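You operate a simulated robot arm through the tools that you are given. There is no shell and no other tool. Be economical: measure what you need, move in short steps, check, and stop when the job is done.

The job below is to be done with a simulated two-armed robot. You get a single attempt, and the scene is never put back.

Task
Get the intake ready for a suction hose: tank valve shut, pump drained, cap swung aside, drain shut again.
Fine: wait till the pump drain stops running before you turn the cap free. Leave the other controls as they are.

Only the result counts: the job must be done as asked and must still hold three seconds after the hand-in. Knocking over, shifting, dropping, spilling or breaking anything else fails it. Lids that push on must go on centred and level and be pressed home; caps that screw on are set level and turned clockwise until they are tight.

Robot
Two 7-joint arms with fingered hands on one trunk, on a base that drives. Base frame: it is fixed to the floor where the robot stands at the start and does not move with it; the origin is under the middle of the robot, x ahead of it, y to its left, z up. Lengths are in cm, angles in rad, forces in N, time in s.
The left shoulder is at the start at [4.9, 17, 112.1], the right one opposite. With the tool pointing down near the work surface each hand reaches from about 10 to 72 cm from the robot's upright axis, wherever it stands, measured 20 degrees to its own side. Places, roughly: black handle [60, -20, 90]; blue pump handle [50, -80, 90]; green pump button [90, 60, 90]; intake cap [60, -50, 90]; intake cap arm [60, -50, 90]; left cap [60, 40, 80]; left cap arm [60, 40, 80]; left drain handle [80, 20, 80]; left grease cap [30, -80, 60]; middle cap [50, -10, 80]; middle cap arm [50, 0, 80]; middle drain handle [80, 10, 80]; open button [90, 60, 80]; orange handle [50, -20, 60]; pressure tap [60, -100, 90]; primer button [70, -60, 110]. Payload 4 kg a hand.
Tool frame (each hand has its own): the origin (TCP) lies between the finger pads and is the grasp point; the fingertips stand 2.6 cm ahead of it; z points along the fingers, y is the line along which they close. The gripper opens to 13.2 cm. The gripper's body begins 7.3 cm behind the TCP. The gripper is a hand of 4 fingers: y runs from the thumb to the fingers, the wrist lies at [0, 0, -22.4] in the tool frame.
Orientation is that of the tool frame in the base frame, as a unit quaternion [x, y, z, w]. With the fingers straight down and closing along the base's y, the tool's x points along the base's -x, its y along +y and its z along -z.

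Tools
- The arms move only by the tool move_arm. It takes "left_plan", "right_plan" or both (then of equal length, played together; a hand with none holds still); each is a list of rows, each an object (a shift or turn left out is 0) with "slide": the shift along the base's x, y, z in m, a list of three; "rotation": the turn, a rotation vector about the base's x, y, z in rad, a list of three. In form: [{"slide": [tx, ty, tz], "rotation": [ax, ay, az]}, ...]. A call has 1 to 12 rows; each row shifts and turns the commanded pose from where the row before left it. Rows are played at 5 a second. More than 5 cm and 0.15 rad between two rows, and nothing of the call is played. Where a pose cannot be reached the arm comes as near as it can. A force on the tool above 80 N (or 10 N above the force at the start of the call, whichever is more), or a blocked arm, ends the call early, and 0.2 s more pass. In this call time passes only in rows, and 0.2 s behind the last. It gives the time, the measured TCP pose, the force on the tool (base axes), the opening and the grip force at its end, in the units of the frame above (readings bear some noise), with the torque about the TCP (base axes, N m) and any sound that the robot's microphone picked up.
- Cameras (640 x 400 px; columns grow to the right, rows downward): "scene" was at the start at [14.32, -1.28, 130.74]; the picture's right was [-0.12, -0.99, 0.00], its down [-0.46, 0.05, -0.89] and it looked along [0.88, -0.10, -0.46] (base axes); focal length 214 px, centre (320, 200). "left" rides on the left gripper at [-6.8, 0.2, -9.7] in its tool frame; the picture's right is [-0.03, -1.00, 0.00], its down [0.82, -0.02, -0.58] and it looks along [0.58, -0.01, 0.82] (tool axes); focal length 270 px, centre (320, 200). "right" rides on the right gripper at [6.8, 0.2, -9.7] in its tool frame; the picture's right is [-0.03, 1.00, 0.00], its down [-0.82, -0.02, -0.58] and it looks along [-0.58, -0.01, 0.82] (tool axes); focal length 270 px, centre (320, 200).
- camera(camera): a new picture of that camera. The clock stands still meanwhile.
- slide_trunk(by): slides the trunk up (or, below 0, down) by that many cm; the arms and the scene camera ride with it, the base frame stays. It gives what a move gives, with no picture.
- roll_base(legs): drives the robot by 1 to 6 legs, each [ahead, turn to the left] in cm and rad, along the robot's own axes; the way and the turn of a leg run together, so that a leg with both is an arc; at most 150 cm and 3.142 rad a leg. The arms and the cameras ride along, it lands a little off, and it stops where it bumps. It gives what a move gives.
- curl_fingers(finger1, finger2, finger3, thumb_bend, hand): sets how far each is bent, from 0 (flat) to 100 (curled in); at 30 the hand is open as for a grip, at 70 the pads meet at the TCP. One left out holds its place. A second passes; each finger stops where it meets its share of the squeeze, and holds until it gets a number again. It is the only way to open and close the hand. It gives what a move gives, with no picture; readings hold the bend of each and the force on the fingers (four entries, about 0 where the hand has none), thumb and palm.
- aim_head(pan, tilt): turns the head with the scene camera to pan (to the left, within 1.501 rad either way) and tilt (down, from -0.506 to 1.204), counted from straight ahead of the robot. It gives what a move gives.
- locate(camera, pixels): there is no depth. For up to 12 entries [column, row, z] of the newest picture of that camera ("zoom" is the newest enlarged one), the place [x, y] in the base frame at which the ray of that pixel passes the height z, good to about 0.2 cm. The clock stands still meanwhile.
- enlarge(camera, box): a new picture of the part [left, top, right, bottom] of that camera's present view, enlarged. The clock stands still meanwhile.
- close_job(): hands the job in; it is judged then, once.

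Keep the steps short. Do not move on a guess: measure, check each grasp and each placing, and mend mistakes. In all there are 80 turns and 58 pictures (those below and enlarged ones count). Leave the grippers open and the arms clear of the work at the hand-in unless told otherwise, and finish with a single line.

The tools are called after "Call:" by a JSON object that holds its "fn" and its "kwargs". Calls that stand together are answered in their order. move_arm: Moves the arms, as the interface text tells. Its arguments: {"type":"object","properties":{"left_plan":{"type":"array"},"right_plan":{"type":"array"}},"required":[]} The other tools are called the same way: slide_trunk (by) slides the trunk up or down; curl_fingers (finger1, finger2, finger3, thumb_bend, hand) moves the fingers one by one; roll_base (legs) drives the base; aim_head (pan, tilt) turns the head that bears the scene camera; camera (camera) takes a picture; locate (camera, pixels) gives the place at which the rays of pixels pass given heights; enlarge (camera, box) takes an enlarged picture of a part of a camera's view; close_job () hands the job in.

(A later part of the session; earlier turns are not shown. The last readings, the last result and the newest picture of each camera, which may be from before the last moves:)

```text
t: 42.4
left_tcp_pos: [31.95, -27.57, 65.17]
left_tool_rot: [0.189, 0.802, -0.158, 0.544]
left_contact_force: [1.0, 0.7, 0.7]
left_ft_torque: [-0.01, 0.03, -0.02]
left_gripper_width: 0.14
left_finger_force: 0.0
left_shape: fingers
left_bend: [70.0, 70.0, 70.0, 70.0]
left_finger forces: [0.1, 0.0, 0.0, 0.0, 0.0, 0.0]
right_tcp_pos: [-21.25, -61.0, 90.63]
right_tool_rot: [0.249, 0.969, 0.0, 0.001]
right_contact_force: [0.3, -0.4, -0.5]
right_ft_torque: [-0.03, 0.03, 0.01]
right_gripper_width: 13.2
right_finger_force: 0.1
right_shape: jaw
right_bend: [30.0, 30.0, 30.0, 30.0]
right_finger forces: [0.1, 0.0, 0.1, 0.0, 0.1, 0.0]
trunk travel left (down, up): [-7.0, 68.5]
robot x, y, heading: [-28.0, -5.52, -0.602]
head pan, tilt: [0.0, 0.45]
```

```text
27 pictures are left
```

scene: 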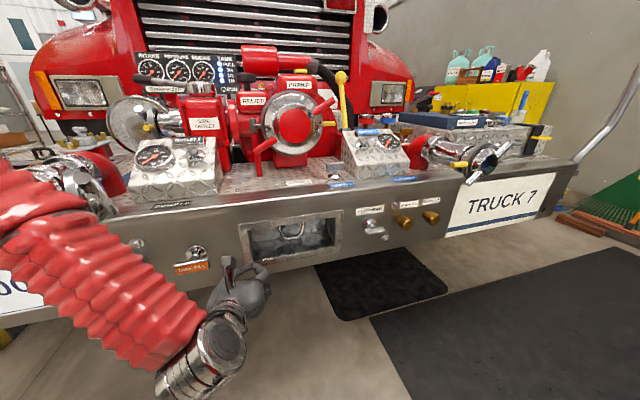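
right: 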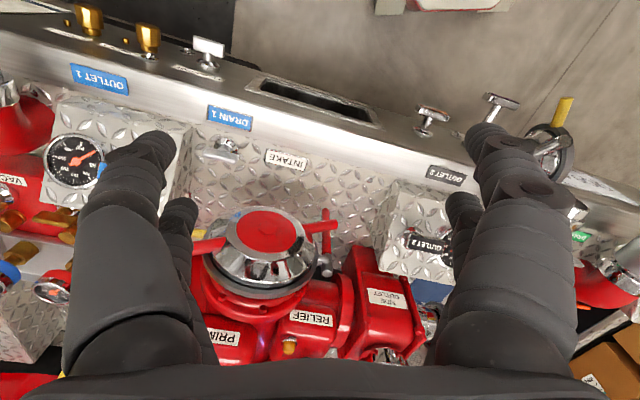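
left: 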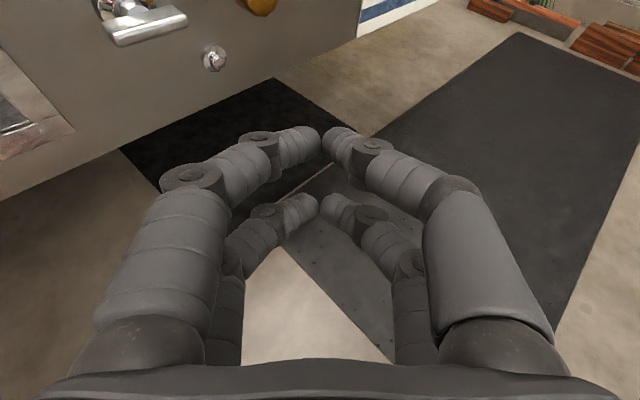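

Backing is also blocked, so something may be touching at the rear left. Look there.

Call:
{"fn": "aim_head", "kwargs": {"pan": 1.5, "tilt": 0.75}}

Call:
{"fn": "camera", "kwargs": {"camera": "scene"}}

```text
t: 44.0
left_tcp_pos: [32.03, -27.65, 65.04]
left_tool_rot: [0.191, 0.803, -0.159, 0.542]
left_contact_force: [-0.7, -0.2, -0.1]
left_ft_torque: [0.02, -0.01, -0.02]
left_gripper_width: 0.09
left_finger_force: 0.0
left_shape: fingers
left_bend: [70.0, 70.0, 70.0, 70.0]
left_finger forces: [0.0, 0.0, 0.1, 0.0, 0.1, 0.0]
right_tcp_pos: [-21.41, -60.99, 90.62]
right_tool_rot: [0.249, 0.969, 0.0, 0.001]
right_contact_force: [-0.2, 0.4, -0.8]
right_ft_torque: [0.02, 0.01, 0.0]
right_gripper_width: 13.22
right_finger_force: 0.1
right_shape: jaw
right_bend: [30.0, 30.0, 30.0, 30.0]
right_finger forces: [0.1, 0.0, 0.1, 0.0, 0.1, 0.0]
trunk travel left (down, up): [-7.0, 68.5]
robot x, y, heading: [-27.86, -5.52, -0.595]
head pan, tilt: [1.499, 0.75]
```

```text
26 pictures are left
```

scene: 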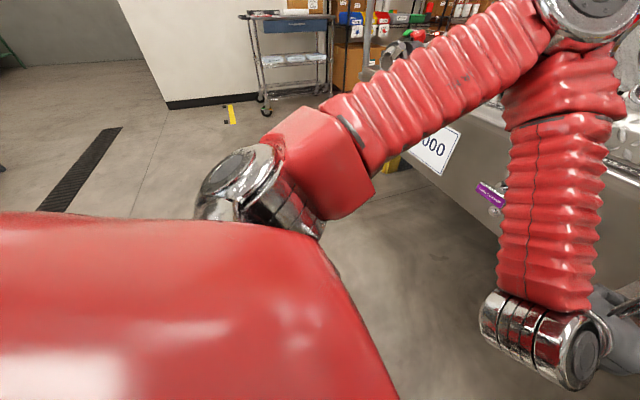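

Nothing visible there; something hidden close behind the robot likely blocks. I'll avoid backing: turn right a bit, drive ahead to gain room, then turn on.

Call:
{"fn": "roll_base", "kwargs": {"legs": [[0, -0.45], [22, 0], [0, -0.6]]}}

```text
t: 49.4
left_tcp_pos: [-4.93, -88.03, 65.3]
left_tool_rot: [0.56, 0.605, -0.407, 0.393]
left_contact_force: [1.7, -0.4, 1.2]
left_ft_torque: [-0.03, 0.08, -0.1]
left_gripper_width: 0.1
left_finger_force: 0.0
left_shape: fingers
left_bend: [70.0, 70.0, 70.0, 70.0]
left_finger forces: [0.1, 0.0, 0.1, 0.0, 0.1, 0.0]
right_tcp_pos: [-60.84, -59.55, 90.67]
right_tool_rot: [0.694, 0.72, -0.001, 0.0]
right_contact_force: [1.0, -0.8, -0.3]
right_ft_torque: [0.03, 0.11, -0.01]
right_gripper_width: 13.2
right_finger_force: 0.0
right_shape: jaw
right_bend: [30.0, 30.0, 30.0, 30.0]
right_finger forces: [0.1, 0.0, 0.0, 0.0, 0.0, 0.0]
trunk travel left (down, up): [-7.0, 68.5]
robot x, y, heading: [-11.43, -25.58, -1.625]
head pan, tilt: [1.499, 0.75]
stopped in leg 3: the robot was blocked; the commanded pose is now the measured one
```

It got to heading -1.63 and was stopped again. Look left toward the bumper to find the contact.

Call:
{"fn": "aim_head", "kwargs": {"pan": 1.0, "tilt": 0.6}}

Call:
{"fn": "camera", "kwargs": {"camera": "scene"}}

```text
t: 50.3
left_tcp_pos: [-4.92, -87.94, 65.29]
left_tool_rot: [0.561, 0.604, -0.408, 0.393]
left_contact_force: [0.5, -0.4, -0.4]
left_ft_torque: [-0.03, 0.0, -0.01]
left_gripper_width: 0.11
left_finger_force: 0.0
left_shape: fingers
left_bend: [70.0, 70.0, 70.0, 70.0]
left_finger forces: [0.0, 0.0, 0.0, 0.0, 0.0, 0.1]
right_tcp_pos: [-60.89, -59.39, 90.72]
right_tool_rot: [0.694, 0.72, 0.001, -0.001]
right_contact_force: [0.8, -0.7, 0.9]
right_ft_torque: [-0.05, -0.01, -0.01]
right_gripper_width: 13.19
right_finger_force: 0.1
right_shape: jaw
right_bend: [30.0, 30.0, 30.0, 30.0]
right_finger forces: [0.0, 0.0, 0.0, 0.1, 0.0, 0.0]
trunk travel left (down, up): [-7.0, 68.5]
robot x, y, heading: [-11.31, -25.84, -1.627]
head pan, tilt: [1.0, 0.6]
```

```text
25 pictures are left
```

scene: 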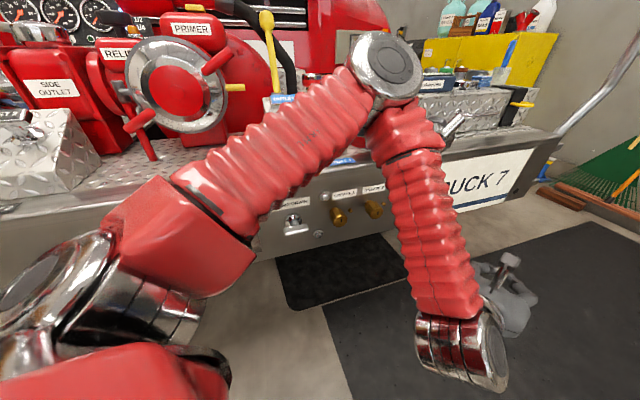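

I can't see a contact. I'll try the rest of the turn in small amount to see whether it's a real obstacle.

Call:
{"fn": "roll_base", "kwargs": {"legs": [[8, 0], [0, -0.3]]}}

```text
t: 52.4
left_tcp_pos: [-24.05, -95.09, 65.27]
left_tool_rot: [0.644, 0.515, -0.46, 0.329]
left_contact_force: [-0.5, -0.2, 0.0]
left_ft_torque: [0.05, 0.03, -0.01]
left_gripper_width: 0.09
left_finger_force: 0.0
left_shape: fingers
left_bend: [70.0, 70.0, 70.0, 70.0]
left_finger forces: [0.0, 0.1, 0.1, 0.1, 0.0, 0.1]
right_tcp_pos: [-69.15, -51.15, 90.59]
right_tool_rot: [0.794, 0.608, 0.0, 0.0]
right_contact_force: [-0.5, 0.2, -0.8]
right_ft_torque: [-0.01, -0.02, 0.01]
right_gripper_width: 13.2
right_finger_force: 0.1
right_shape: jaw
right_bend: [30.0, 30.0, 30.0, 30.0]
right_finger forces: [0.0, 0.1, 0.1, 0.0, 0.0, 0.1]
trunk travel left (down, up): [-7.0, 68.5]
robot x, y, heading: [-10.09, -34.45, -1.921]
head pan, tilt: [1.0, 0.6]
```

That worked without a stop. Continue: turn right 0.65, ahead 40, then turn back toward the bumper, in stages.

Call:
{"fn": "roll_base", "kwargs": {"legs": [[0, -0.65], [42, 0]]}}

Call:
{"fn": "roll_base", "kwargs": {"legs": [[0, 1.1]]}}

Call:
{"fn": "aim_head", "kwargs": {"pan": 0.7, "tilt": 0.5}}

Call:
{"fn": "camera", "kwargs": {"camera": "scene"}}

```text
t: 57.0
left_tcp_pos: [-93.11, -96.33, 65.31]
left_tool_rot: [0.775, 0.282, -0.542, 0.164]
left_contact_force: [-0.3, -0.6, 0.5]
left_ft_torque: [0.02, -0.01, -0.04]
left_gripper_width: 0.08
left_finger_force: 0.1
left_shape: fingers
left_bend: [70.0, 70.0, 70.0, 70.0]
left_finger forces: [0.0, 0.0, 0.0, 0.0, 0.0, 0.0]
right_tcp_pos: [-102.43, -33.97, 90.67]
right_tool_rot: [0.947, 0.321, 0.0, 0.0]
right_contact_force: [-0.6, -0.4, 0.3]
right_ft_torque: [0.02, 0.05, 0.0]
right_gripper_width: 13.19
right_finger_force: 0.2
right_shape: jaw
right_bend: [30.0, 30.0, 30.0, 30.0]
right_finger forces: [0.0, 0.0, 0.0, 0.0, 0.0, 0.0]
trunk travel left (down, up): [-7.0, 68.5]
robot x, y, heading: [-43.79, -58.12, -2.571]
head pan, tilt: [1.0, 0.6]
```

```text
t: 60.0
left_tcp_pos: [-42.63, -120.3, 65.49]
left_tool_rot: [0.564, 0.6, -0.41, 0.393]
left_contact_force: [-0.2, 0.2, 0.5]
left_ft_torque: [0.0, -0.01, 0.03]
left_gripper_width: 0.08
left_finger_force: 0.1
left_shape: fingers
left_bend: [70.0, 70.0, 70.0, 70.0]
left_finger forces: [0.1, 0.0, 0.1, 0.0, 0.1, 0.0]
right_tcp_pos: [-98.24, -90.9, 90.73]
right_tool_rot: [0.697, 0.717, -0.001, 0.002]
right_contact_force: [0.4, 0.5, -0.2]
right_ft_torque: [0.01, -0.08, -0.02]
right_gripper_width: 13.22
right_finger_force: 0.0
right_shape: jaw
right_bend: [30.0, 30.0, 30.0, 30.0]
right_finger forces: [0.0, 0.0, 0.0, 0.0, 0.1, 0.0]
trunk travel left (down, up): [-7.0, 68.5]
robot x, y, heading: [-49.48, -57.44, -1.641]
head pan, tilt: [1.0, 0.6]
stopped in leg 1: the robot was blocked; the commanded pose is now the measured one
```

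```text
t: 60.8
left_tcp_pos: [-42.49, -120.17, 65.4]
left_tool_rot: [0.563, 0.601, -0.409, 0.392]
left_contact_force: [-0.4, 0.2, -0.3]
left_ft_torque: [-0.01, 0.0, -0.01]
left_gripper_width: 0.12
left_finger_force: 0.1
left_shape: fingers
left_bend: [70.0, 70.0, 70.0, 70.0]
left_finger forces: [0.0, 0.0, 0.0, 0.0, 0.0, 0.0]
right_tcp_pos: [-98.18, -91.01, 90.83]
right_tool_rot: [0.698, 0.716, -0.001, 0.001]
right_contact_force: [0.5, -0.3, 0.2]
right_ft_torque: [-0.01, 0.01, -0.01]
right_gripper_width: 13.18
right_finger_force: 0.1
right_shape: jaw
right_bend: [30.0, 30.0, 30.0, 30.0]
right_finger forces: [0.0, 0.0, 0.1, 0.0, 0.0, 0.1]
trunk travel left (down, up): [-7.0, 68.5]
robot x, y, heading: [-49.86, -57.5, -1.639]
head pan, tilt: [0.7, 0.499]
```

```text
24 pictures are left
```

scene: 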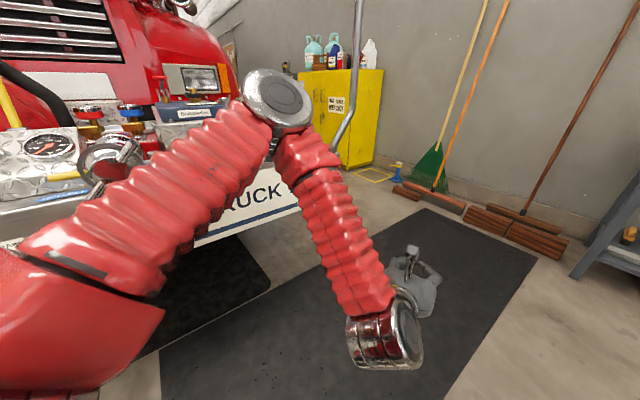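

No obstacle near here; the base seems to stall on long turns. I'll turn in short legs.

Call:
{"fn": "roll_base", "kwargs": {"legs": [[0, 0.45], [0, 0.45], [0, 0.43]]}}

Call:
{"fn": "aim_head", "kwargs": {"pan": -0.05, "tilt": 0.45}}

Call:
{"fn": "camera", "kwargs": {"camera": "scene"}}

Call:
{"fn": "camera", "kwargs": {"camera": "left"}}

```text
t: 64.4
left_tcp_pos: [4.35, -90.65, 65.86]
left_tool_rot: [0.247, 0.784, -0.197, 0.534]
left_contact_force: [-1.4, -1.4, 1.9]
left_ft_torque: [0.15, 0.04, 0.17]
left_gripper_width: 0.12
left_finger_force: 0.1
left_shape: fingers
left_bend: [70.0, 70.0, 70.0, 70.0]
left_finger forces: [0.0, 0.0, 0.0, 0.0, 0.0, 0.0]
right_tcp_pos: [-52.98, -116.59, 90.84]
right_tool_rot: [0.313, 0.95, 0.0, 0.003]
right_contact_force: [-0.7, -1.0, -0.6]
right_ft_torque: [0.05, -0.08, 0.01]
right_gripper_width: 13.21
right_finger_force: 0.0
right_shape: jaw
right_bend: [30.0, 30.0, 30.0, 30.0]
right_finger forces: [0.0, 0.0, 0.0, 0.1, 0.1, 0.1]
trunk travel left (down, up): [-7.0, 68.5]
robot x, y, heading: [-53.71, -61.82, -0.732]
head pan, tilt: [0.7, 0.499]
stopped in leg 3: the robot was blocked; the commanded pose is now the measured one
```

```text
t: 65.5
left_tcp_pos: [4.43, -90.44, 65.55]
left_tool_rot: [0.243, 0.787, -0.197, 0.533]
left_contact_force: [-0.9, 0.0, 0.6]
left_ft_torque: [0.03, 0.0, 0.0]
left_gripper_width: 0.07
left_finger_force: 0.1
left_shape: fingers
left_bend: [70.0, 70.0, 70.0, 70.0]
left_finger forces: [0.0, 0.0, 0.0, 0.0, 0.1, 0.2]
right_tcp_pos: [-52.89, -116.47, 90.98]
right_tool_rot: [0.313, 0.95, -0.001, 0.002]
right_contact_force: [0.5, 1.1, -0.1]
right_ft_torque: [-0.05, 0.0, 0.01]
right_gripper_width: 13.19
right_finger_force: 0.1
right_shape: jaw
right_bend: [30.0, 30.0, 30.0, 30.0]
right_finger forces: [0.1, 0.0, 0.0, 0.1, 0.0, 0.0]
trunk travel left (down, up): [-7.0, 68.5]
robot x, y, heading: [-53.48, -61.39, -0.725]
head pan, tilt: [-0.051, 0.45]
```

```text
23 pictures are left
```

scene: 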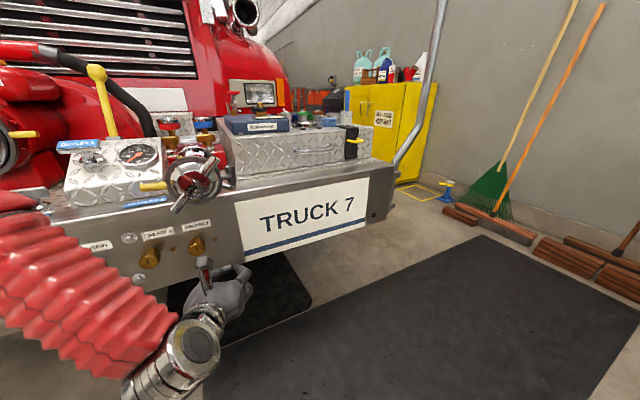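

```text
22 pictures are left
```

left: 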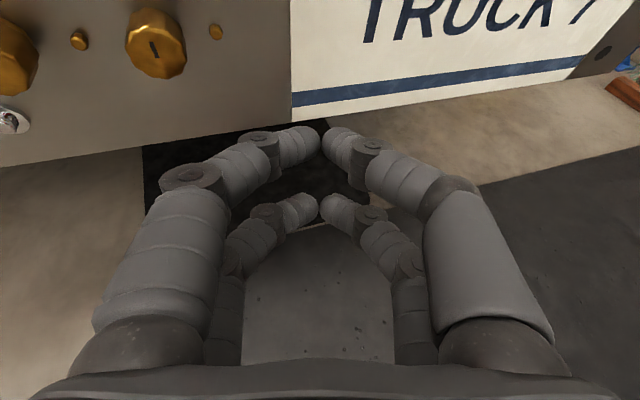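

Turn the remaining 0.42 left to bring the left hand before the drain.

Call:
{"fn": "roll_base", "kwargs": {"legs": [[0, 0.21], [0, 0.21]]}}

Call:
{"fn": "camera", "kwargs": {"camera": "left"}}

```text
t: 67.6
left_tcp_pos: [11.11, -64.82, 65.81]
left_tool_rot: [0.068, 0.825, -0.072, 0.556]
left_contact_force: [-0.4, 0.2, -0.2]
left_ft_torque: [0.0, -0.01, 0.01]
left_gripper_width: 0.1
left_finger_force: 0.2
left_shape: fingers
left_bend: [70.0, 70.0, 70.0, 70.0]
left_finger forces: [0.1, 0.0, 0.1, 0.0, 0.0, 0.1]
right_tcp_pos: [-30.64, -111.55, 91.01]
right_tool_rot: [0.106, 0.994, -0.001, 0.004]
right_contact_force: [-1.5, -0.1, 1.4]
right_ft_torque: [0.02, 0.0, -0.01]
right_gripper_width: 13.21
right_finger_force: 0.0
right_shape: jaw
right_bend: [30.0, 30.0, 30.0, 30.0]
right_finger forces: [0.1, 0.0, 0.0, 0.0, 0.1, 0.0]
trunk travel left (down, up): [-7.0, 68.5]
robot x, y, heading: [-54.31, -64.7, -0.308]
head pan, tilt: [-0.051, 0.45]
```

```text
21 pictures are left
```

left: 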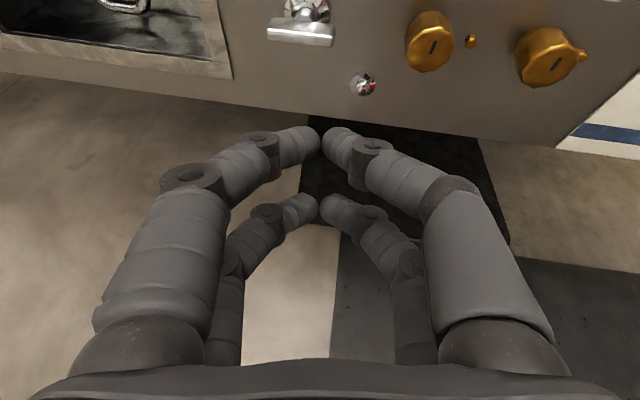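

The pump drain T-bar is at (300,32) right ahead. Get its position and a closer view.

Call:
{"fn": "locate", "kwargs": {"camera": "left", "pixels": [[300, 32, 62], [300, 32, 64], [300, 32, 66], [306, 5, 66], [268, 34, 65], [333, 36, 65], [363, 84, 60]]}}

Call:
{"fn": "enlarge", "kwargs": {"camera": "scene", "box": [120, 130, 320, 255]}}

```text
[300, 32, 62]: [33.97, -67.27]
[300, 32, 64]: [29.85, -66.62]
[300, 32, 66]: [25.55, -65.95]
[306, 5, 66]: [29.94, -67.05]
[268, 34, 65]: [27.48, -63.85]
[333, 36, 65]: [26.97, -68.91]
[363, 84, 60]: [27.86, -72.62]
```

```text
3.20 times, centred on (220, 192) of scene
```

zoom: 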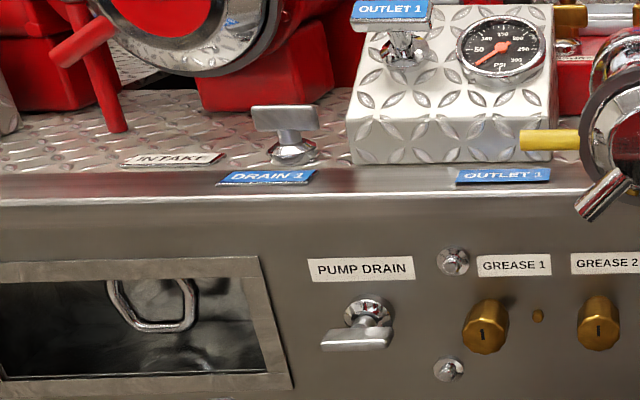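

Call:
{"fn": "locate", "kwargs": {"camera": "zoom", "pixels": [[357, 342, 62], [357, 342, 64], [357, 342, 66], [370, 310, 64], [370, 310, 67]]}}

```text
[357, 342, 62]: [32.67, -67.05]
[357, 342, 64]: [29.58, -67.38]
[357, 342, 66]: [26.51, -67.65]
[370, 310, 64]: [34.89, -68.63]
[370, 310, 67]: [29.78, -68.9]
```

Bar ≈ (29.5,-66.8,64.5). Open the left hand part way and roll 9 cm ahead.

Call:
{"fn": "curl_fingers", "kwargs": {"hand": "left", "finger1": 45, "finger2": 45, "finger3": 45, "thumb_bend": 45}}

Call:
{"fn": "roll_base", "kwargs": {"legs": [[9, 0]]}}

Call:
{"fn": "camera", "kwargs": {"camera": "left"}}

```text
t: 68.6
left_tcp_pos: [11.04, -64.75, 65.86]
left_tool_rot: [0.068, 0.825, -0.071, 0.556]
left_contact_force: [-0.2, -0.1, 0.8]
left_ft_torque: [0.0, -0.05, 0.0]
left_gripper_width: 8.24
left_finger_force: 0.0
left_shape: fingers
left_bend: [45.0, 45.0, 45.0, 45.0]
left_finger forces: [0.0, 0.1, 0.0, 0.0, 0.0, 0.1]
right_tcp_pos: [-30.71, -111.46, 91.08]
right_tool_rot: [0.107, 0.994, 0.0, 0.002]
right_contact_force: [-0.2, -0.4, 0.3]
right_ft_torque: [0.0, -0.01, 0.0]
right_gripper_width: 13.2
right_finger_force: 0.0
right_shape: jaw
right_bend: [30.0, 30.0, 30.0, 30.0]
right_finger forces: [0.1, 0.1, 0.0, 0.1, 0.0, 0.0]
trunk travel left (down, up): [-7.0, 68.5]
robot x, y, heading: [-53.91, -64.29, -0.306]
head pan, tilt: [-0.051, 0.45]
```

```text
t: 69.7
left_tcp_pos: [19.75, -67.74, 65.96]
left_tool_rot: [0.068, 0.825, -0.072, 0.556]
left_contact_force: [0.0, 0.0, -0.7]
left_ft_torque: [-0.03, 0.04, -0.02]
left_gripper_width: 8.23
left_finger_force: 0.2
left_shape: fingers
left_bend: [45.0, 45.0, 45.0, 45.0]
left_finger forces: [0.1, 0.0, 0.1, 0.0, 0.0, 0.1]
right_tcp_pos: [-21.83, -114.25, 90.99]
right_tool_rot: [0.108, 0.994, 0.0, 0.002]
right_contact_force: [0.3, -0.2, 0.3]
right_ft_torque: [0.03, -0.01, 0.0]
right_gripper_width: 13.19
right_finger_force: 0.1
right_shape: jaw
right_bend: [30.0, 30.0, 30.0, 30.0]
right_finger forces: [0.0, 0.1, 0.0, 0.0, 0.0, 0.0]
trunk travel left (down, up): [-7.0, 68.5]
robot x, y, heading: [-45.39, -67.28, -0.315]
head pan, tilt: [-0.051, 0.45]
```

```text
19 pictures are left
```

left: 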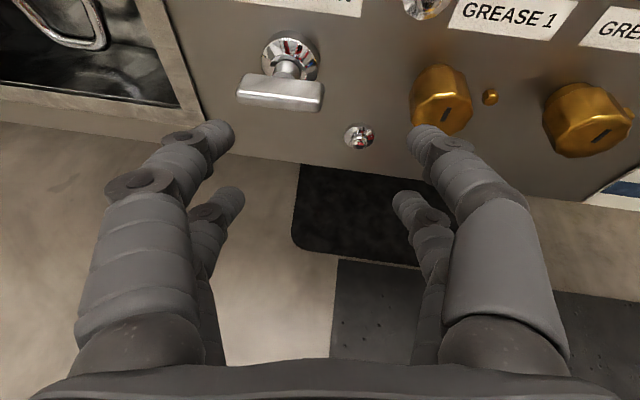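

Call:
{"fn": "locate", "kwargs": {"camera": "left", "pixels": [[281, 92, 62], [281, 92, 64], [281, 92, 66], [240, 90, 64], [323, 97, 64], [440, 100, 64]]}}

```text
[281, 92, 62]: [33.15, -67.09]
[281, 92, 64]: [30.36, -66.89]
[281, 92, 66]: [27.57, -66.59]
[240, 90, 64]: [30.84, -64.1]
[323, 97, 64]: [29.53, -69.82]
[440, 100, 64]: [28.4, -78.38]
```

Bar ≈ (30.5,-66.9,64), 5.9 cm long; fingers 8.2 cm apart will pass over its ends. Advance.

Call:
{"fn": "move_arm", "kwargs": {"left_plan": [{"slide": [0.0204, 0.0018, -0.0036]}, {"slide": [0.0204, 0.0018, -0.0036]}, {"slide": [0.0204, 0.0018, -0.0036]}, {"slide": [0.0204, 0.0018, -0.0036]}, {"slide": [0.0204, 0.0018, -0.0036]}]}}

Call:
{"fn": "camera", "kwargs": {"camera": "left"}}

```text
t: 70.9
left_tcp_pos: [29.12, -68.34, 65.39]
left_tool_rot: [0.067, 0.832, -0.069, 0.547]
left_contact_force: [-52.3, 10.7, -5.2]
left_ft_torque: [0.17, 1.37, 2.68]
left_gripper_width: 8.25
left_finger_force: 26.5
left_shape: fingers
left_bend: [45.0, 75.0, 45.0, 45.0]
left_finger forces: [0.1, 54.2, 0.1, 0.0, 0.1, 0.0]
left hand out of reach, approached as far as the arm can: row 2, 3, 4, 5
right_tcp_pos: [-22.21, -114.3, 91.14]
right_tool_rot: [0.108, 0.994, 0.0, 0.003]
right_contact_force: [-0.1, -0.1, 1.1]
right_ft_torque: [-0.02, -0.02, 0.01]
right_gripper_width: 13.2
right_finger_force: 0.0
right_shape: jaw
right_bend: [30.0, 30.0, 30.0, 30.0]
right_finger forces: [0.1, 0.1, 0.0, 0.0, 0.0, 0.0]
trunk travel left (down, up): [-7.0, 68.5]
robot x, y, heading: [-45.25, -67.25, -0.309]
head pan, tilt: [-0.051, 0.45]
```

```text
18 pictures are left
```

left: 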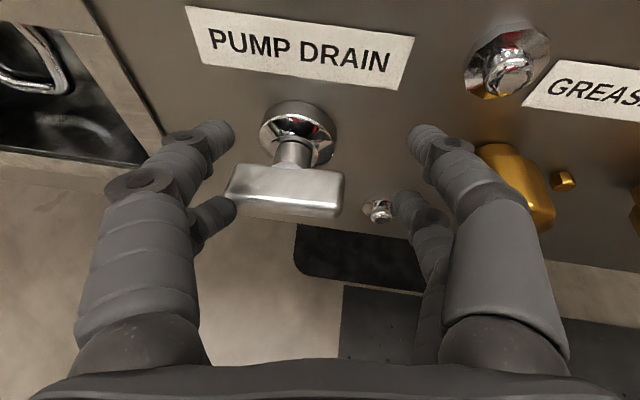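

Hand is 1.3 cm too far right: one finger presses the bar's left end (54 N). Retreat 4 cm and turn the base slightly left.

Call:
{"fn": "move_arm", "kwargs": {"left_plan": [{"slide": [-0.02, 0.006, 0.0]}, {"slide": [-0.02, 0.006, 0.0]}]}}

Call:
{"fn": "roll_base", "kwargs": {"legs": [[0, 0.03]]}}

```text
t: 71.5
left_tcp_pos: [26.03, -67.74, 66.42]
left_tool_rot: [0.066, 0.826, -0.069, 0.556]
left_contact_force: [0.4, 0.8, -0.1]
left_ft_torque: [0.03, 0.0, 0.0]
left_gripper_width: 8.22
left_finger_force: 0.1
left_shape: fingers
left_bend: [45.0, 45.0, 45.0, 45.0]
left_finger forces: [0.0, 0.1, 0.0, 0.0, 0.1, 0.0]
left hand out of reach, approached as far as the arm can: row 1, 2
right_tcp_pos: [-21.85, -114.26, 90.98]
right_tool_rot: [0.108, 0.994, 0.0, 0.002]
right_contact_force: [-0.3, 0.4, -0.1]
right_ft_torque: [0.01, -0.02, -0.01]
right_gripper_width: 13.18
right_finger_force: 0.0
right_shape: jaw
right_bend: [30.0, 30.0, 30.0, 30.0]
right_finger forces: [0.0, 0.1, 0.0, 0.0, 0.0, 0.1]
trunk travel left (down, up): [-7.0, 68.5]
robot x, y, heading: [-45.64, -67.35, -0.313]
head pan, tilt: [-0.051, 0.45]
```

```text
t: 72.3
left_tcp_pos: [25.83, -65.48, 66.25]
left_tool_rot: [0.053, 0.829, -0.059, 0.554]
left_contact_force: [0.2, -0.4, 0.1]
left_ft_torque: [0.03, 0.01, -0.01]
left_gripper_width: 8.24
left_finger_force: 0.0
left_shape: fingers
left_bend: [45.0, 45.0, 45.0, 45.0]
left_finger forces: [0.1, 0.0, 0.0, 0.0, 0.0, 0.0]
right_tcp_pos: [-20.54, -113.51, 91.07]
right_tool_rot: [0.093, 0.996, 0.0, 0.002]
right_contact_force: [0.2, 0.4, 0.1]
right_ft_torque: [0.01, -0.02, 0.03]
right_gripper_width: 13.2
right_finger_force: 0.1
right_shape: jaw
right_bend: [30.0, 30.0, 30.0, 30.0]
right_finger forces: [0.1, 0.0, 0.0, 0.0, 0.0, 0.0]
trunk travel left (down, up): [-7.0, 68.5]
robot x, y, heading: [-45.19, -67.34, -0.278]
head pan, tilt: [-0.051, 0.45]
```

Now advance to (30.3,-66.7,65.2) and look.

Call:
{"fn": "move_arm", "kwargs": {"left_plan": [{"slide": [0.015, -0.004, -0.0035]}, {"slide": [0.015, -0.004, -0.0035]}, {"slide": [0.015, -0.004, -0.0035]}]}}

Call:
{"fn": "camera", "kwargs": {"camera": "left"}}

```text
t: 73.1
left_tcp_pos: [30.18, -66.73, 65.32]
left_tool_rot: [0.054, 0.828, -0.061, 0.554]
left_contact_force: [0.2, 0.3, -0.5]
left_ft_torque: [0.0, -0.01, -0.01]
left_gripper_width: 8.23
left_finger_force: 0.0
left_shape: fingers
left_bend: [45.0, 45.0, 45.0, 45.0]
left_finger forces: [0.0, 0.0, 0.0, 0.0, 0.1, 0.0]
right_tcp_pos: [-20.52, -113.52, 91.12]
right_tool_rot: [0.093, 0.996, 0.0, 0.001]
right_contact_force: [0.3, 1.1, 0.9]
right_ft_torque: [-0.01, 0.02, 0.01]
right_gripper_width: 13.2
right_finger_force: 0.1
right_shape: jaw
right_bend: [30.0, 30.0, 30.0, 30.0]
right_finger forces: [0.1, 0.0, 0.1, 0.0, 0.0, 0.0]
trunk travel left (down, up): [-7.0, 68.5]
robot x, y, heading: [-45.55, -67.63, -0.277]
head pan, tilt: [-0.051, 0.45]
```

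```text
17 pictures are left
```

left: 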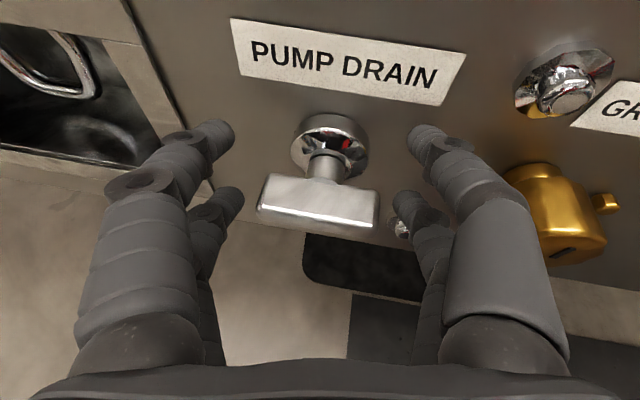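

The bar is centred between the fingers (318,203). Close on its ends.

Call:
{"fn": "curl_fingers", "kwargs": {"hand": "left", "finger1": 65, "finger2": 65, "finger3": 65, "thumb_bend": 65}}

Call:
{"fn": "camera", "kwargs": {"camera": "left"}}

```text
t: 74.1
left_tcp_pos: [30.32, -66.77, 65.35]
left_tool_rot: [0.054, 0.828, -0.06, 0.555]
left_contact_force: [1.7, -0.4, 0.3]
left_ft_torque: [-0.03, -0.06, -0.07]
left_gripper_width: 1.68
left_finger_force: 8.1
left_shape: fingers
left_bend: [65.0, 52.0, 52.0, 65.0]
left_finger forces: [0.0, 8.6, 8.2, 0.0, 0.1, 0.1]
right_tcp_pos: [-20.51, -113.42, 91.12]
right_tool_rot: [0.092, 0.996, -0.001, 0.001]
right_contact_force: [0.9, 0.3, 0.4]
right_ft_torque: [0.03, 0.02, 0.01]
right_gripper_width: 13.23
right_finger_force: 0.0
right_shape: jaw
right_bend: [30.0, 30.0, 30.0, 30.0]
right_finger forces: [0.1, 0.0, 0.0, 0.0, 0.0, 0.0]
trunk travel left (down, up): [-7.0, 68.5]
robot x, y, heading: [-44.97, -67.66, -0.277]
head pan, tilt: [-0.051, 0.45]
```

```text
16 pictures are left
```

left: 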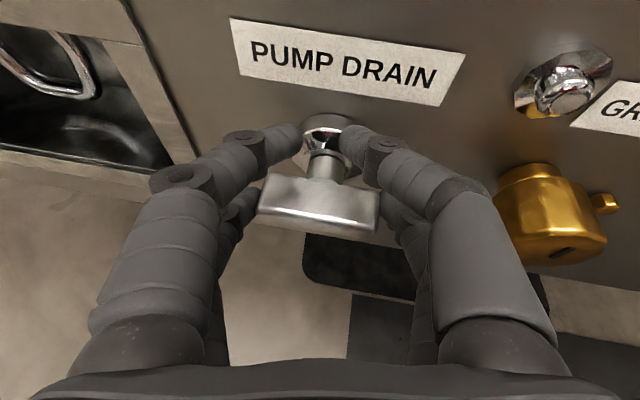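

Lower pair grips the bar's ends, upper pair encloses the stem. First test: pull outward 2 cm along the normal and read the force.

Call:
{"fn": "move_arm", "kwargs": {"left_plan": [{"slide": [-0.0095, 0.003, 0]}, {"slide": [-0.0095, 0.003, 0]}]}}

Call:
{"fn": "camera", "kwargs": {"camera": "left"}}

```text
t: 74.7
left_tcp_pos: [28.43, -66.31, 65.22]
left_tool_rot: [0.053, 0.83, -0.058, 0.553]
left_contact_force: [3.0, -3.4, -0.4]
left_ft_torque: [-0.12, -0.07, 0.12]
left_gripper_width: 1.67
left_finger_force: 5.9
left_shape: fingers
left_bend: [65.0, 56.0, 52.0, 65.0]
left_finger forces: [0.0, 5.3, 7.6, 0.0, 0.0, 0.1]
right_tcp_pos: [-20.42, -113.53, 91.29]
right_tool_rot: [0.092, 0.996, -0.001, 0.001]
right_contact_force: [-0.1, 0.9, -0.1]
right_ft_torque: [-0.03, 0.01, 0.02]
right_gripper_width: 13.19
right_finger_force: 0.0
right_shape: jaw
right_bend: [30.0, 30.0, 30.0, 30.0]
right_finger forces: [0.0, 0.0, 0.0, 0.1, 0.0, 0.1]
trunk travel left (down, up): [-7.0, 68.5]
robot x, y, heading: [-45.41, -67.57, -0.281]
head pan, tilt: [-0.051, 0.45]
```

```text
15 pictures are left
```

left: 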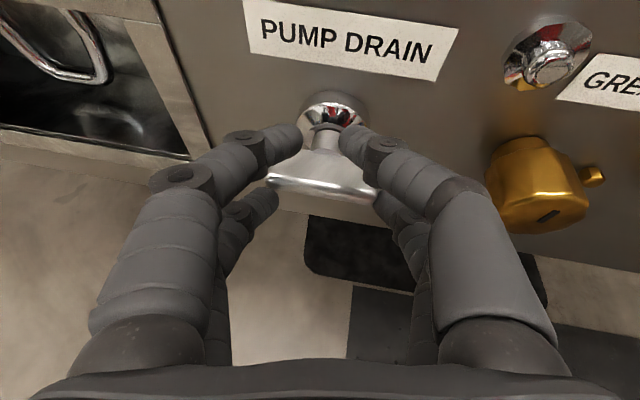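

The grip slid without moving the handle: it does not pull with that force. I'll regrip lower with all four fingers on the ends and try turning.

Call:
{"fn": "curl_fingers", "kwargs": {"hand": "left", "finger1": 46, "finger2": 46, "finger3": 46, "thumb_bend": 46}}

Call:
{"fn": "move_arm", "kwargs": {"left_plan": [{"slide": [0.0, -0.0015, -0.014]}, {"slide": [0.011, -0.003, 0]}, {"slide": [0.011, -0.002, 0]}]}}

Call:
{"fn": "curl_fingers", "kwargs": {"hand": "left", "finger1": 75, "finger2": 75, "finger3": 75, "thumb_bend": 75}}

Call:
{"fn": "camera", "kwargs": {"camera": "left"}}

```text
t: 75.7
left_tcp_pos: [28.39, -66.26, 65.33]
left_tool_rot: [0.052, 0.83, -0.058, 0.553]
left_contact_force: [-0.2, -0.3, -0.4]
left_ft_torque: [-0.01, -0.02, 0.01]
left_gripper_width: 7.88
left_finger_force: 0.1
left_shape: fingers
left_bend: [46.0, 46.0, 46.0, 46.0]
left_finger forces: [0.1, 0.0, 0.0, 0.0, 0.0, 0.0]
right_tcp_pos: [-20.52, -113.51, 91.21]
right_tool_rot: [0.092, 0.996, 0.0, 0.002]
right_contact_force: [0.0, 0.3, 0.0]
right_ft_torque: [0.02, -0.02, 0.02]
right_gripper_width: 13.18
right_finger_force: 0.0
right_shape: jaw
right_bend: [30.0, 30.0, 30.0, 30.0]
right_finger forces: [0.0, 0.0, 0.0, 0.1, 0.1, 0.0]
trunk travel left (down, up): [-7.0, 68.5]
robot x, y, heading: [-45.25, -67.35, -0.281]
head pan, tilt: [-0.051, 0.45]
```

```text
t: 76.5
left_tcp_pos: [30.54, -67.34, 64.37]
left_tool_rot: [0.053, 0.829, -0.06, 0.554]
left_contact_force: [-0.8, -0.2, 0.2]
left_ft_torque: [-0.02, 0.03, -0.01]
left_gripper_width: 7.87
left_finger_force: 0.0
left_shape: fingers
left_bend: [46.0, 46.0, 46.0, 46.0]
left_finger forces: [0.0, 0.1, 0.0, 0.0, 0.0, 0.0]
left hand out of reach, approached as far as the arm can: row 1
right_tcp_pos: [-20.46, -113.58, 91.13]
right_tool_rot: [0.092, 0.996, -0.001, 0.002]
right_contact_force: [0.9, -0.3, 0.9]
right_ft_torque: [-0.03, 0.01, -0.02]
right_gripper_width: 13.22
right_finger_force: 0.1
right_shape: jaw
right_bend: [30.0, 30.0, 30.0, 30.0]
right_finger forces: [0.1, 0.0, 0.0, 0.0, 0.0, 0.0]
trunk travel left (down, up): [-7.0, 68.5]
robot x, y, heading: [-45.42, -67.36, -0.282]
head pan, tilt: [-0.051, 0.45]
```

```text
t: 77.5
left_tcp_pos: [30.56, -67.27, 64.08]
left_tool_rot: [0.053, 0.83, -0.059, 0.552]
left_contact_force: [5.2, 1.8, -18.3]
left_ft_torque: [-0.13, -0.07, 0.03]
left_gripper_width: 0.0
left_finger_force: 15.0
left_shape: fingers
left_bend: [73.0, 58.0, 72.0, 73.0]
left_finger forces: [0.1, 16.5, 13.6, 0.1, 0.1, 0.0]
right_tcp_pos: [-20.34, -113.52, 91.15]
right_tool_rot: [0.092, 0.996, 0.001, 0.001]
right_contact_force: [0.4, -0.7, 0.5]
right_ft_torque: [0.0, 0.01, 0.02]
right_gripper_width: 13.21
right_finger_force: 0.1
right_shape: jaw
right_bend: [30.0, 30.0, 30.0, 30.0]
right_finger forces: [0.0, 0.0, 0.0, 0.1, 0.0, 0.0]
trunk travel left (down, up): [-7.0, 68.5]
robot x, y, heading: [-45.25, -67.05, -0.28]
head pan, tilt: [-0.051, 0.45]
```

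```text
14 pictures are left
```

left: 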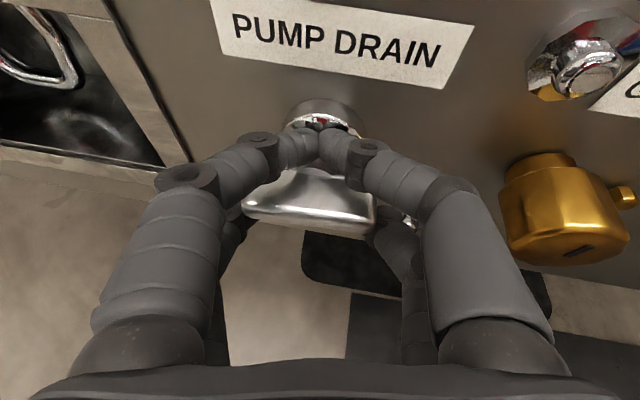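

The bar is now caged between the upper and lower finger pairs. Roll the hand counter-clockwise (seen from me) about the stem to test turning.

Call:
{"fn": "move_arm", "kwargs": {"left_plan": [{"slide": [0, 0, 0.004], "rotation": [-0.095, 0.03, 0]}, {"slide": [0, 0, 0], "rotation": [-0.124, 0.039, 0]}, {"rotation": [-0.124, 0.039, 0]}, {"rotation": [-0.124, 0.039, 0]}, {"rotation": [-0.124, 0.039, 0]}]}}

Call:
{"fn": "camera", "kwargs": {"camera": "left"}}

```text
t: 78.7
left_tcp_pos: [31.67, -66.27, 67.94]
left_tool_rot: [-0.087, 0.833, -0.255, 0.484]
left_contact_force: [-3.9, -3.2, 14.0]
left_ft_torque: [-0.37, 0.03, -0.13]
left_gripper_width: 0.0
left_finger_force: 7.3
left_shape: fingers
left_bend: [73.0, 69.0, 74.0, 73.0]
left_finger forces: [0.0, 0.1, 14.3, 0.0, 0.1, 0.0]
left hand out of reach, approached as far as the arm can: row 1, 2, 3
right_tcp_pos: [-20.72, -113.54, 91.27]
right_tool_rot: [0.092, 0.996, 0.0, 0.003]
right_contact_force: [-0.5, 0.0, -0.2]
right_ft_torque: [0.01, -0.06, 0.02]
right_gripper_width: 13.18
right_finger_force: 0.1
right_shape: jaw
right_bend: [30.0, 30.0, 30.0, 30.0]
right_finger forces: [0.0, 0.1, 0.1, 0.0, 0.0, 0.0]
trunk travel left (down, up): [-7.0, 68.5]
robot x, y, heading: [-45.58, -67.35, -0.284]
head pan, tilt: [-0.051, 0.45]
```

```text
13 pictures are left
```

left: 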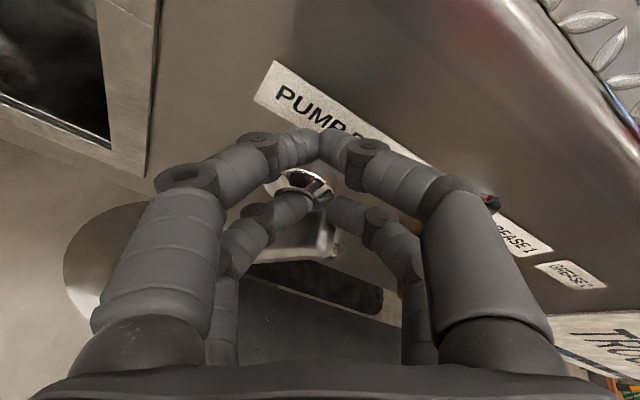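

The bar seems to have turned with the hand (no longer parallel with the bumper edge). Check with the scene camera.

Call:
{"fn": "enlarge", "kwargs": {"camera": "scene", "box": [180, 150, 420, 380]}}

```text
1.74 times, centred on (300, 265) of scene
```

zoom: 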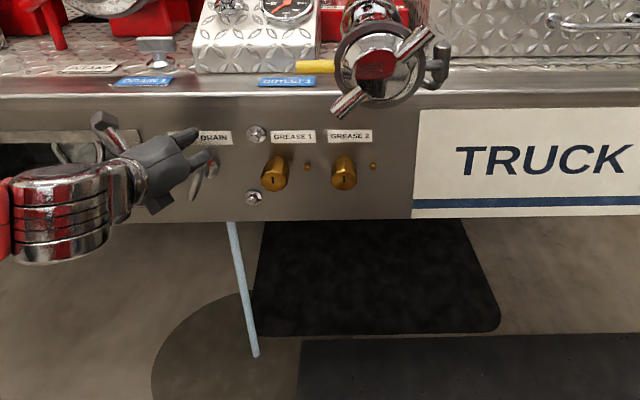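

Water is running from the pump drain: it's open. Open the hand, back off, and let it run.

Call:
{"fn": "curl_fingers", "kwargs": {"hand": "left", "finger1": 40, "finger2": 40, "finger3": 40, "thumb_bend": 40}}

Call:
{"fn": "move_arm", "kwargs": {"left_plan": [{"slide": [-0.03, 0.009, 0.0]}, {"slide": [-0.04, 0.012, 0.0]}, {"slide": [-0.04, 0.012, 0.0], "rotation": [0.124, -0.039, 0]}, {"slide": [-0.02, 0.006, 0.0], "rotation": [0.124, -0.039, 0]}, {"rotation": [0.124, -0.039, 0]}, {"rotation": [0.062, -0.02, 0]}]}}

Call:
{"fn": "camera", "kwargs": {"camera": "left"}}

```text
t: 79.7
left_tcp_pos: [31.72, -66.17, 67.59]
left_tool_rot: [-0.087, 0.835, -0.253, 0.481]
left_contact_force: [-18.7, 7.9, -6.8]
left_ft_torque: [0.08, -0.25, -0.55]
left_gripper_width: 8.74
left_finger_force: 10.0
left_shape: fingers
left_bend: [40.0, 40.0, 40.0, 45.0]
left_finger forces: [0.1, 0.0, 0.1, 0.0, 19.6, 0.1]
right_tcp_pos: [-20.6, -113.41, 91.11]
right_tool_rot: [0.094, 0.996, -0.001, 0.002]
right_contact_force: [0.2, -0.1, 0.7]
right_ft_torque: [0.03, 0.01, 0.0]
right_gripper_width: 13.2
right_finger_force: 0.1
right_shape: jaw
right_bend: [30.0, 30.0, 30.0, 30.0]
right_finger forces: [0.1, 0.0, 0.0, 0.0, 0.1, 0.0]
trunk travel left (down, up): [-7.0, 68.5]
robot x, y, heading: [-45.32, -67.74, -0.278]
head pan, tilt: [-0.051, 0.45]
```

```text
t: 81.1
left_tcp_pos: [20.93, -53.93, 67.03]
left_tool_rot: [-0.016, 0.84, -0.152, 0.521]
left_contact_force: [0.2, -0.6, -0.1]
left_ft_torque: [-0.01, 0.02, -0.02]
left_gripper_width: 9.96
left_finger_force: 0.1
left_shape: fingers
left_bend: [40.0, 40.0, 40.0, 40.0]
left_finger forces: [0.0, 0.0, 0.1, 0.1, 0.1, 0.1]
left hand out of reach, approached as far as the arm can: row 2, 3, 4, 5, 6
right_tcp_pos: [-20.56, -113.47, 91.21]
right_tool_rot: [0.092, 0.996, 0.0, 0.003]
right_contact_force: [0.0, -0.1, 0.3]
right_ft_torque: [0.0, 0.0, 0.0]
right_gripper_width: 13.22
right_finger_force: 0.1
right_shape: jaw
right_bend: [30.0, 30.0, 30.0, 30.0]
right_finger forces: [0.0, 0.0, 0.1, 0.0, 0.0, 0.1]
trunk travel left (down, up): [-7.0, 68.5]
robot x, y, heading: [-45.4, -67.43, -0.285]
head pan, tilt: [-0.051, 0.45]
```

```text
11 pictures are left
```

left: 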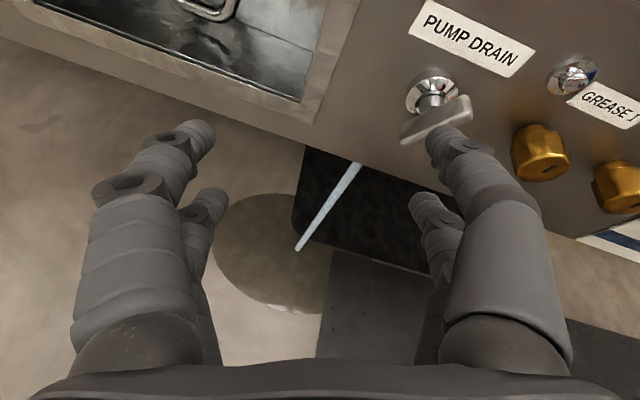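

The drain bar has turned about 45° and water runs. While it drains I raise the trunk for the cap (left hand to z≈93) and look at the cap.

Call:
{"fn": "slide_trunk", "kwargs": {"by": 27}}

Call:
{"fn": "aim_head", "kwargs": {"pan": 0.45, "tilt": 0.5}}

Call:
{"fn": "camera", "kwargs": {"camera": "scene"}}

```text
t: 83.8
left_tcp_pos: [20.99, -53.89, 93.96]
left_tool_rot: [-0.017, 0.84, -0.152, 0.52]
left_contact_force: [0.4, -0.5, 0.4]
left_ft_torque: [0.03, -0.01, -0.01]
left_gripper_width: 9.96
left_finger_force: 0.0
left_shape: fingers
left_bend: [40.0, 40.0, 40.0, 40.0]
left_finger forces: [0.0, 0.0, 0.0, 0.1, 0.1, 0.0]
right_tcp_pos: [-20.61, -113.55, 118.12]
right_tool_rot: [0.092, 0.996, 0.0, 0.002]
right_contact_force: [0.1, -0.1, 0.0]
right_ft_torque: [0.03, 0.04, 0.0]
right_gripper_width: 13.2
right_finger_force: 0.0
right_shape: jaw
right_bend: [30.0, 30.0, 30.0, 30.0]
right_finger forces: [0.0, 0.0, 0.0, 0.0, 0.1, 0.0]
trunk travel left (down, up): [-34.0, 41.5]
robot x, y, heading: [-45.42, -67.64, -0.279]
head pan, tilt: [-0.051, 0.45]
```

```text
t: 84.8
left_tcp_pos: [21.0, -54.0, 94.08]
left_tool_rot: [-0.018, 0.84, -0.152, 0.521]
left_contact_force: [0.8, -0.3, 0.2]
left_ft_torque: [0.02, 0.03, -0.04]
left_gripper_width: 9.98
left_finger_force: 0.2
left_shape: fingers
left_bend: [40.0, 40.0, 40.0, 40.0]
left_finger forces: [0.0, 0.0, 0.1, 0.1, 0.0, 0.0]
right_tcp_pos: [-20.55, -113.51, 118.16]
right_tool_rot: [0.092, 0.996, 0.0, 0.002]
right_contact_force: [-0.4, -0.7, -0.5]
right_ft_torque: [0.0, -0.03, 0.01]
right_gripper_width: 13.17
right_finger_force: 0.1
right_shape: jaw
right_bend: [30.0, 30.0, 30.0, 30.0]
right_finger forces: [0.0, 0.1, 0.1, 0.0, 0.1, 0.0]
trunk travel left (down, up): [-34.0, 41.5]
robot x, y, heading: [-45.2, -67.44, -0.284]
head pan, tilt: [0.45, 0.499]
```

```text
10 pictures are left
```

scene: 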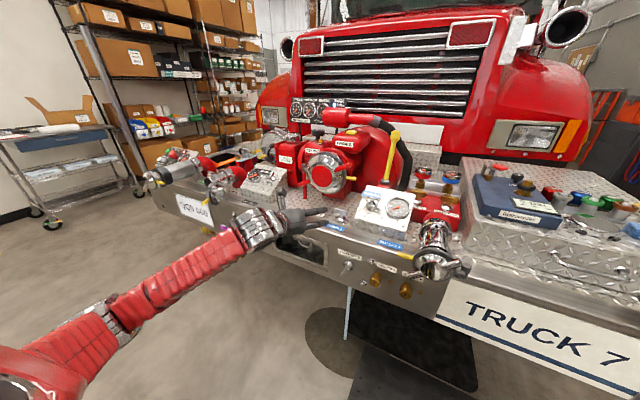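

Water still runs (348,315). Enlarge the cap for exact features.

Call:
{"fn": "enlarge", "kwargs": {"camera": "scene", "box": [285, 135, 381, 195]}}

Call:
{"fn": "locate", "kwargs": {"camera": "right", "pixels": [[268, 232, 85], [268, 232, 95], [327, 226, 85], [327, 226, 95], [195, 247, 85], [195, 247, 95], [326, 266, 85], [326, 266, 95]]}}

```text
6.67 times, centred on (333, 165) of scene
```

zoom: 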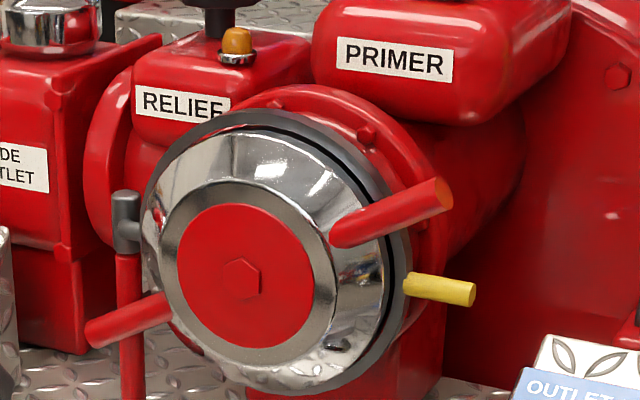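

```text
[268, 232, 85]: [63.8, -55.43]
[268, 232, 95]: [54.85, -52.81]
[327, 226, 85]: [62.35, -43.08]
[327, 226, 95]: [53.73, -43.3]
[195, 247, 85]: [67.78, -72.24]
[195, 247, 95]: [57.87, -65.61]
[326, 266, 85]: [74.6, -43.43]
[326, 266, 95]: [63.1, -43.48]
```

Call:
{"fn": "locate", "kwargs": {"camera": "zoom", "pixels": [[242, 278, 85], [242, 278, 95], [445, 195, 85], [445, 195, 95], [90, 332, 85], [90, 332, 95], [475, 293, 85], [475, 293, 95], [126, 205, 85], [126, 205, 95], [345, 235, 90], [345, 235, 95]]}}

```text
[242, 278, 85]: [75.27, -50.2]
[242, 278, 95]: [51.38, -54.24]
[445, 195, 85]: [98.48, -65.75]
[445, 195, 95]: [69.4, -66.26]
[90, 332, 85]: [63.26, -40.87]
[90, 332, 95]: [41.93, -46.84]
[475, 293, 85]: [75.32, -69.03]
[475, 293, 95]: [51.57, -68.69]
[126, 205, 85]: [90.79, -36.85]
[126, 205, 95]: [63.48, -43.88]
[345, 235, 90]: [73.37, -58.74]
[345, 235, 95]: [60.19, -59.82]
```

Cap centre ≈ (56.9,-53.4,92.7); right red handle tip ≈ (56.5,-66,99); yellow grip just below and behind. I'll close the left hand to a point and roll 27 cm ahead, hand below handle height, while the drain runs out.

Call:
{"fn": "curl_fingers", "kwargs": {"hand": "left", "finger1": 70, "finger2": 70, "finger3": 70, "thumb_bend": 70}}

Call:
{"fn": "roll_base", "kwargs": {"legs": [[27, 0]]}}

Call:
{"fn": "aim_head", "kwargs": {"pan": 0.35, "tilt": 0.75}}

Call:
{"fn": "camera", "kwargs": {"camera": "scene"}}

```text
t: 85.8
left_tcp_pos: [20.95, -53.95, 93.95]
left_tool_rot: [-0.017, 0.84, -0.151, 0.521]
left_contact_force: [-0.4, -0.1, -0.1]
left_ft_torque: [0.0, -0.01, -0.01]
left_gripper_width: 0.14
left_finger_force: 0.0
left_shape: fingers
left_bend: [70.0, 70.0, 70.0, 70.0]
left_finger forces: [0.0, 0.1, 0.0, 0.0, 0.1, 0.0]
right_tcp_pos: [-20.51, -113.51, 118.18]
right_tool_rot: [0.092, 0.996, 0.0, 0.003]
right_contact_force: [0.4, -0.4, -1.2]
right_ft_torque: [0.0, 0.0, 0.02]
right_gripper_width: 13.2
right_finger_force: 0.2
right_shape: jaw
right_bend: [30.0, 30.0, 30.0, 30.0]
right_finger forces: [0.0, 0.1, 0.0, 0.0, 0.0, 0.0]
trunk travel left (down, up): [-34.0, 41.5]
robot x, y, heading: [-45.57, -67.18, -0.281]
head pan, tilt: [0.45, 0.499]
```

```text
t: 87.7
left_tcp_pos: [47.2, -61.62, 93.99]
left_tool_rot: [-0.016, 0.84, -0.152, 0.52]
left_contact_force: [0.6, -0.8, 0.3]
left_ft_torque: [0.0, 0.02, -0.01]
left_gripper_width: 0.15
left_finger_force: 0.1
left_shape: fingers
left_bend: [70.0, 70.0, 70.0, 70.0]
left_finger forces: [0.0, 0.0, 0.0, 0.0, 0.0, 0.0]
right_tcp_pos: [5.57, -121.15, 118.06]
right_tool_rot: [0.093, 0.996, 0.0, 0.002]
right_contact_force: [-0.2, 0.0, -0.4]
right_ft_torque: [-0.01, -0.01, 0.01]
right_gripper_width: 13.17
right_finger_force: 0.1
right_shape: jaw
right_bend: [30.0, 30.0, 30.0, 30.0]
right_finger forces: [0.0, 0.0, 0.0, 0.1, 0.0, 0.0]
trunk travel left (down, up): [-34.0, 41.5]
robot x, y, heading: [-18.92, -75.22, -0.282]
head pan, tilt: [0.45, 0.499]
```

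```text
t: 88.5
left_tcp_pos: [47.11, -61.62, 94.07]
left_tool_rot: [-0.016, 0.84, -0.152, 0.52]
left_contact_force: [-1.0, 0.2, -2.0]
left_ft_torque: [0.01, 0.01, 0.03]
left_gripper_width: 0.14
left_finger_force: 0.1
left_shape: fingers
left_bend: [70.0, 70.0, 70.0, 70.0]
left_finger forces: [0.0, 0.0, 0.0, 0.0, 0.0, 0.1]
right_tcp_pos: [5.62, -121.17, 118.33]
right_tool_rot: [0.094, 0.996, 0.0, 0.002]
right_contact_force: [0.0, -0.2, -0.6]
right_ft_torque: [0.0, -0.02, 0.01]
right_gripper_width: 13.21
right_finger_force: 0.0
right_shape: jaw
right_bend: [30.0, 30.0, 30.0, 30.0]
right_finger forces: [0.1, 0.0, 0.0, 0.0, 0.1, 0.0]
trunk travel left (down, up): [-34.0, 41.5]
robot x, y, heading: [-19.35, -75.19, -0.284]
head pan, tilt: [0.351, 0.75]
```

```text
8 pictures are left
```

scene: 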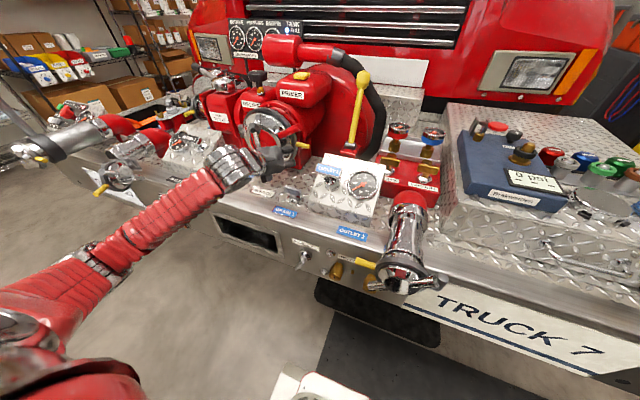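

I see no stream below the drain at (310,290); enlarge to be sure.

Call:
{"fn": "enlarge", "kwargs": {"camera": "scene", "box": [210, 90, 410, 400]}}

```text
1.29 times, centred on (310, 245) of scene
```

zoom: 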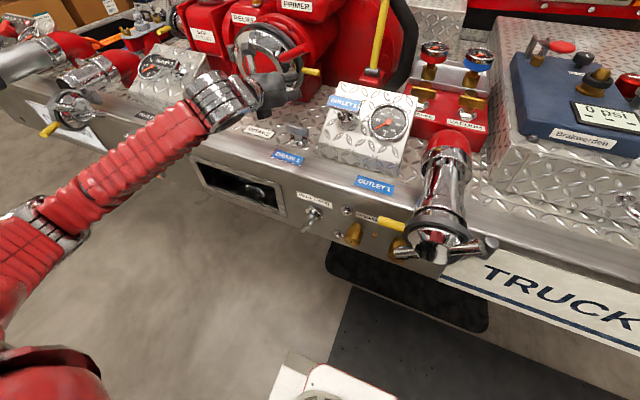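

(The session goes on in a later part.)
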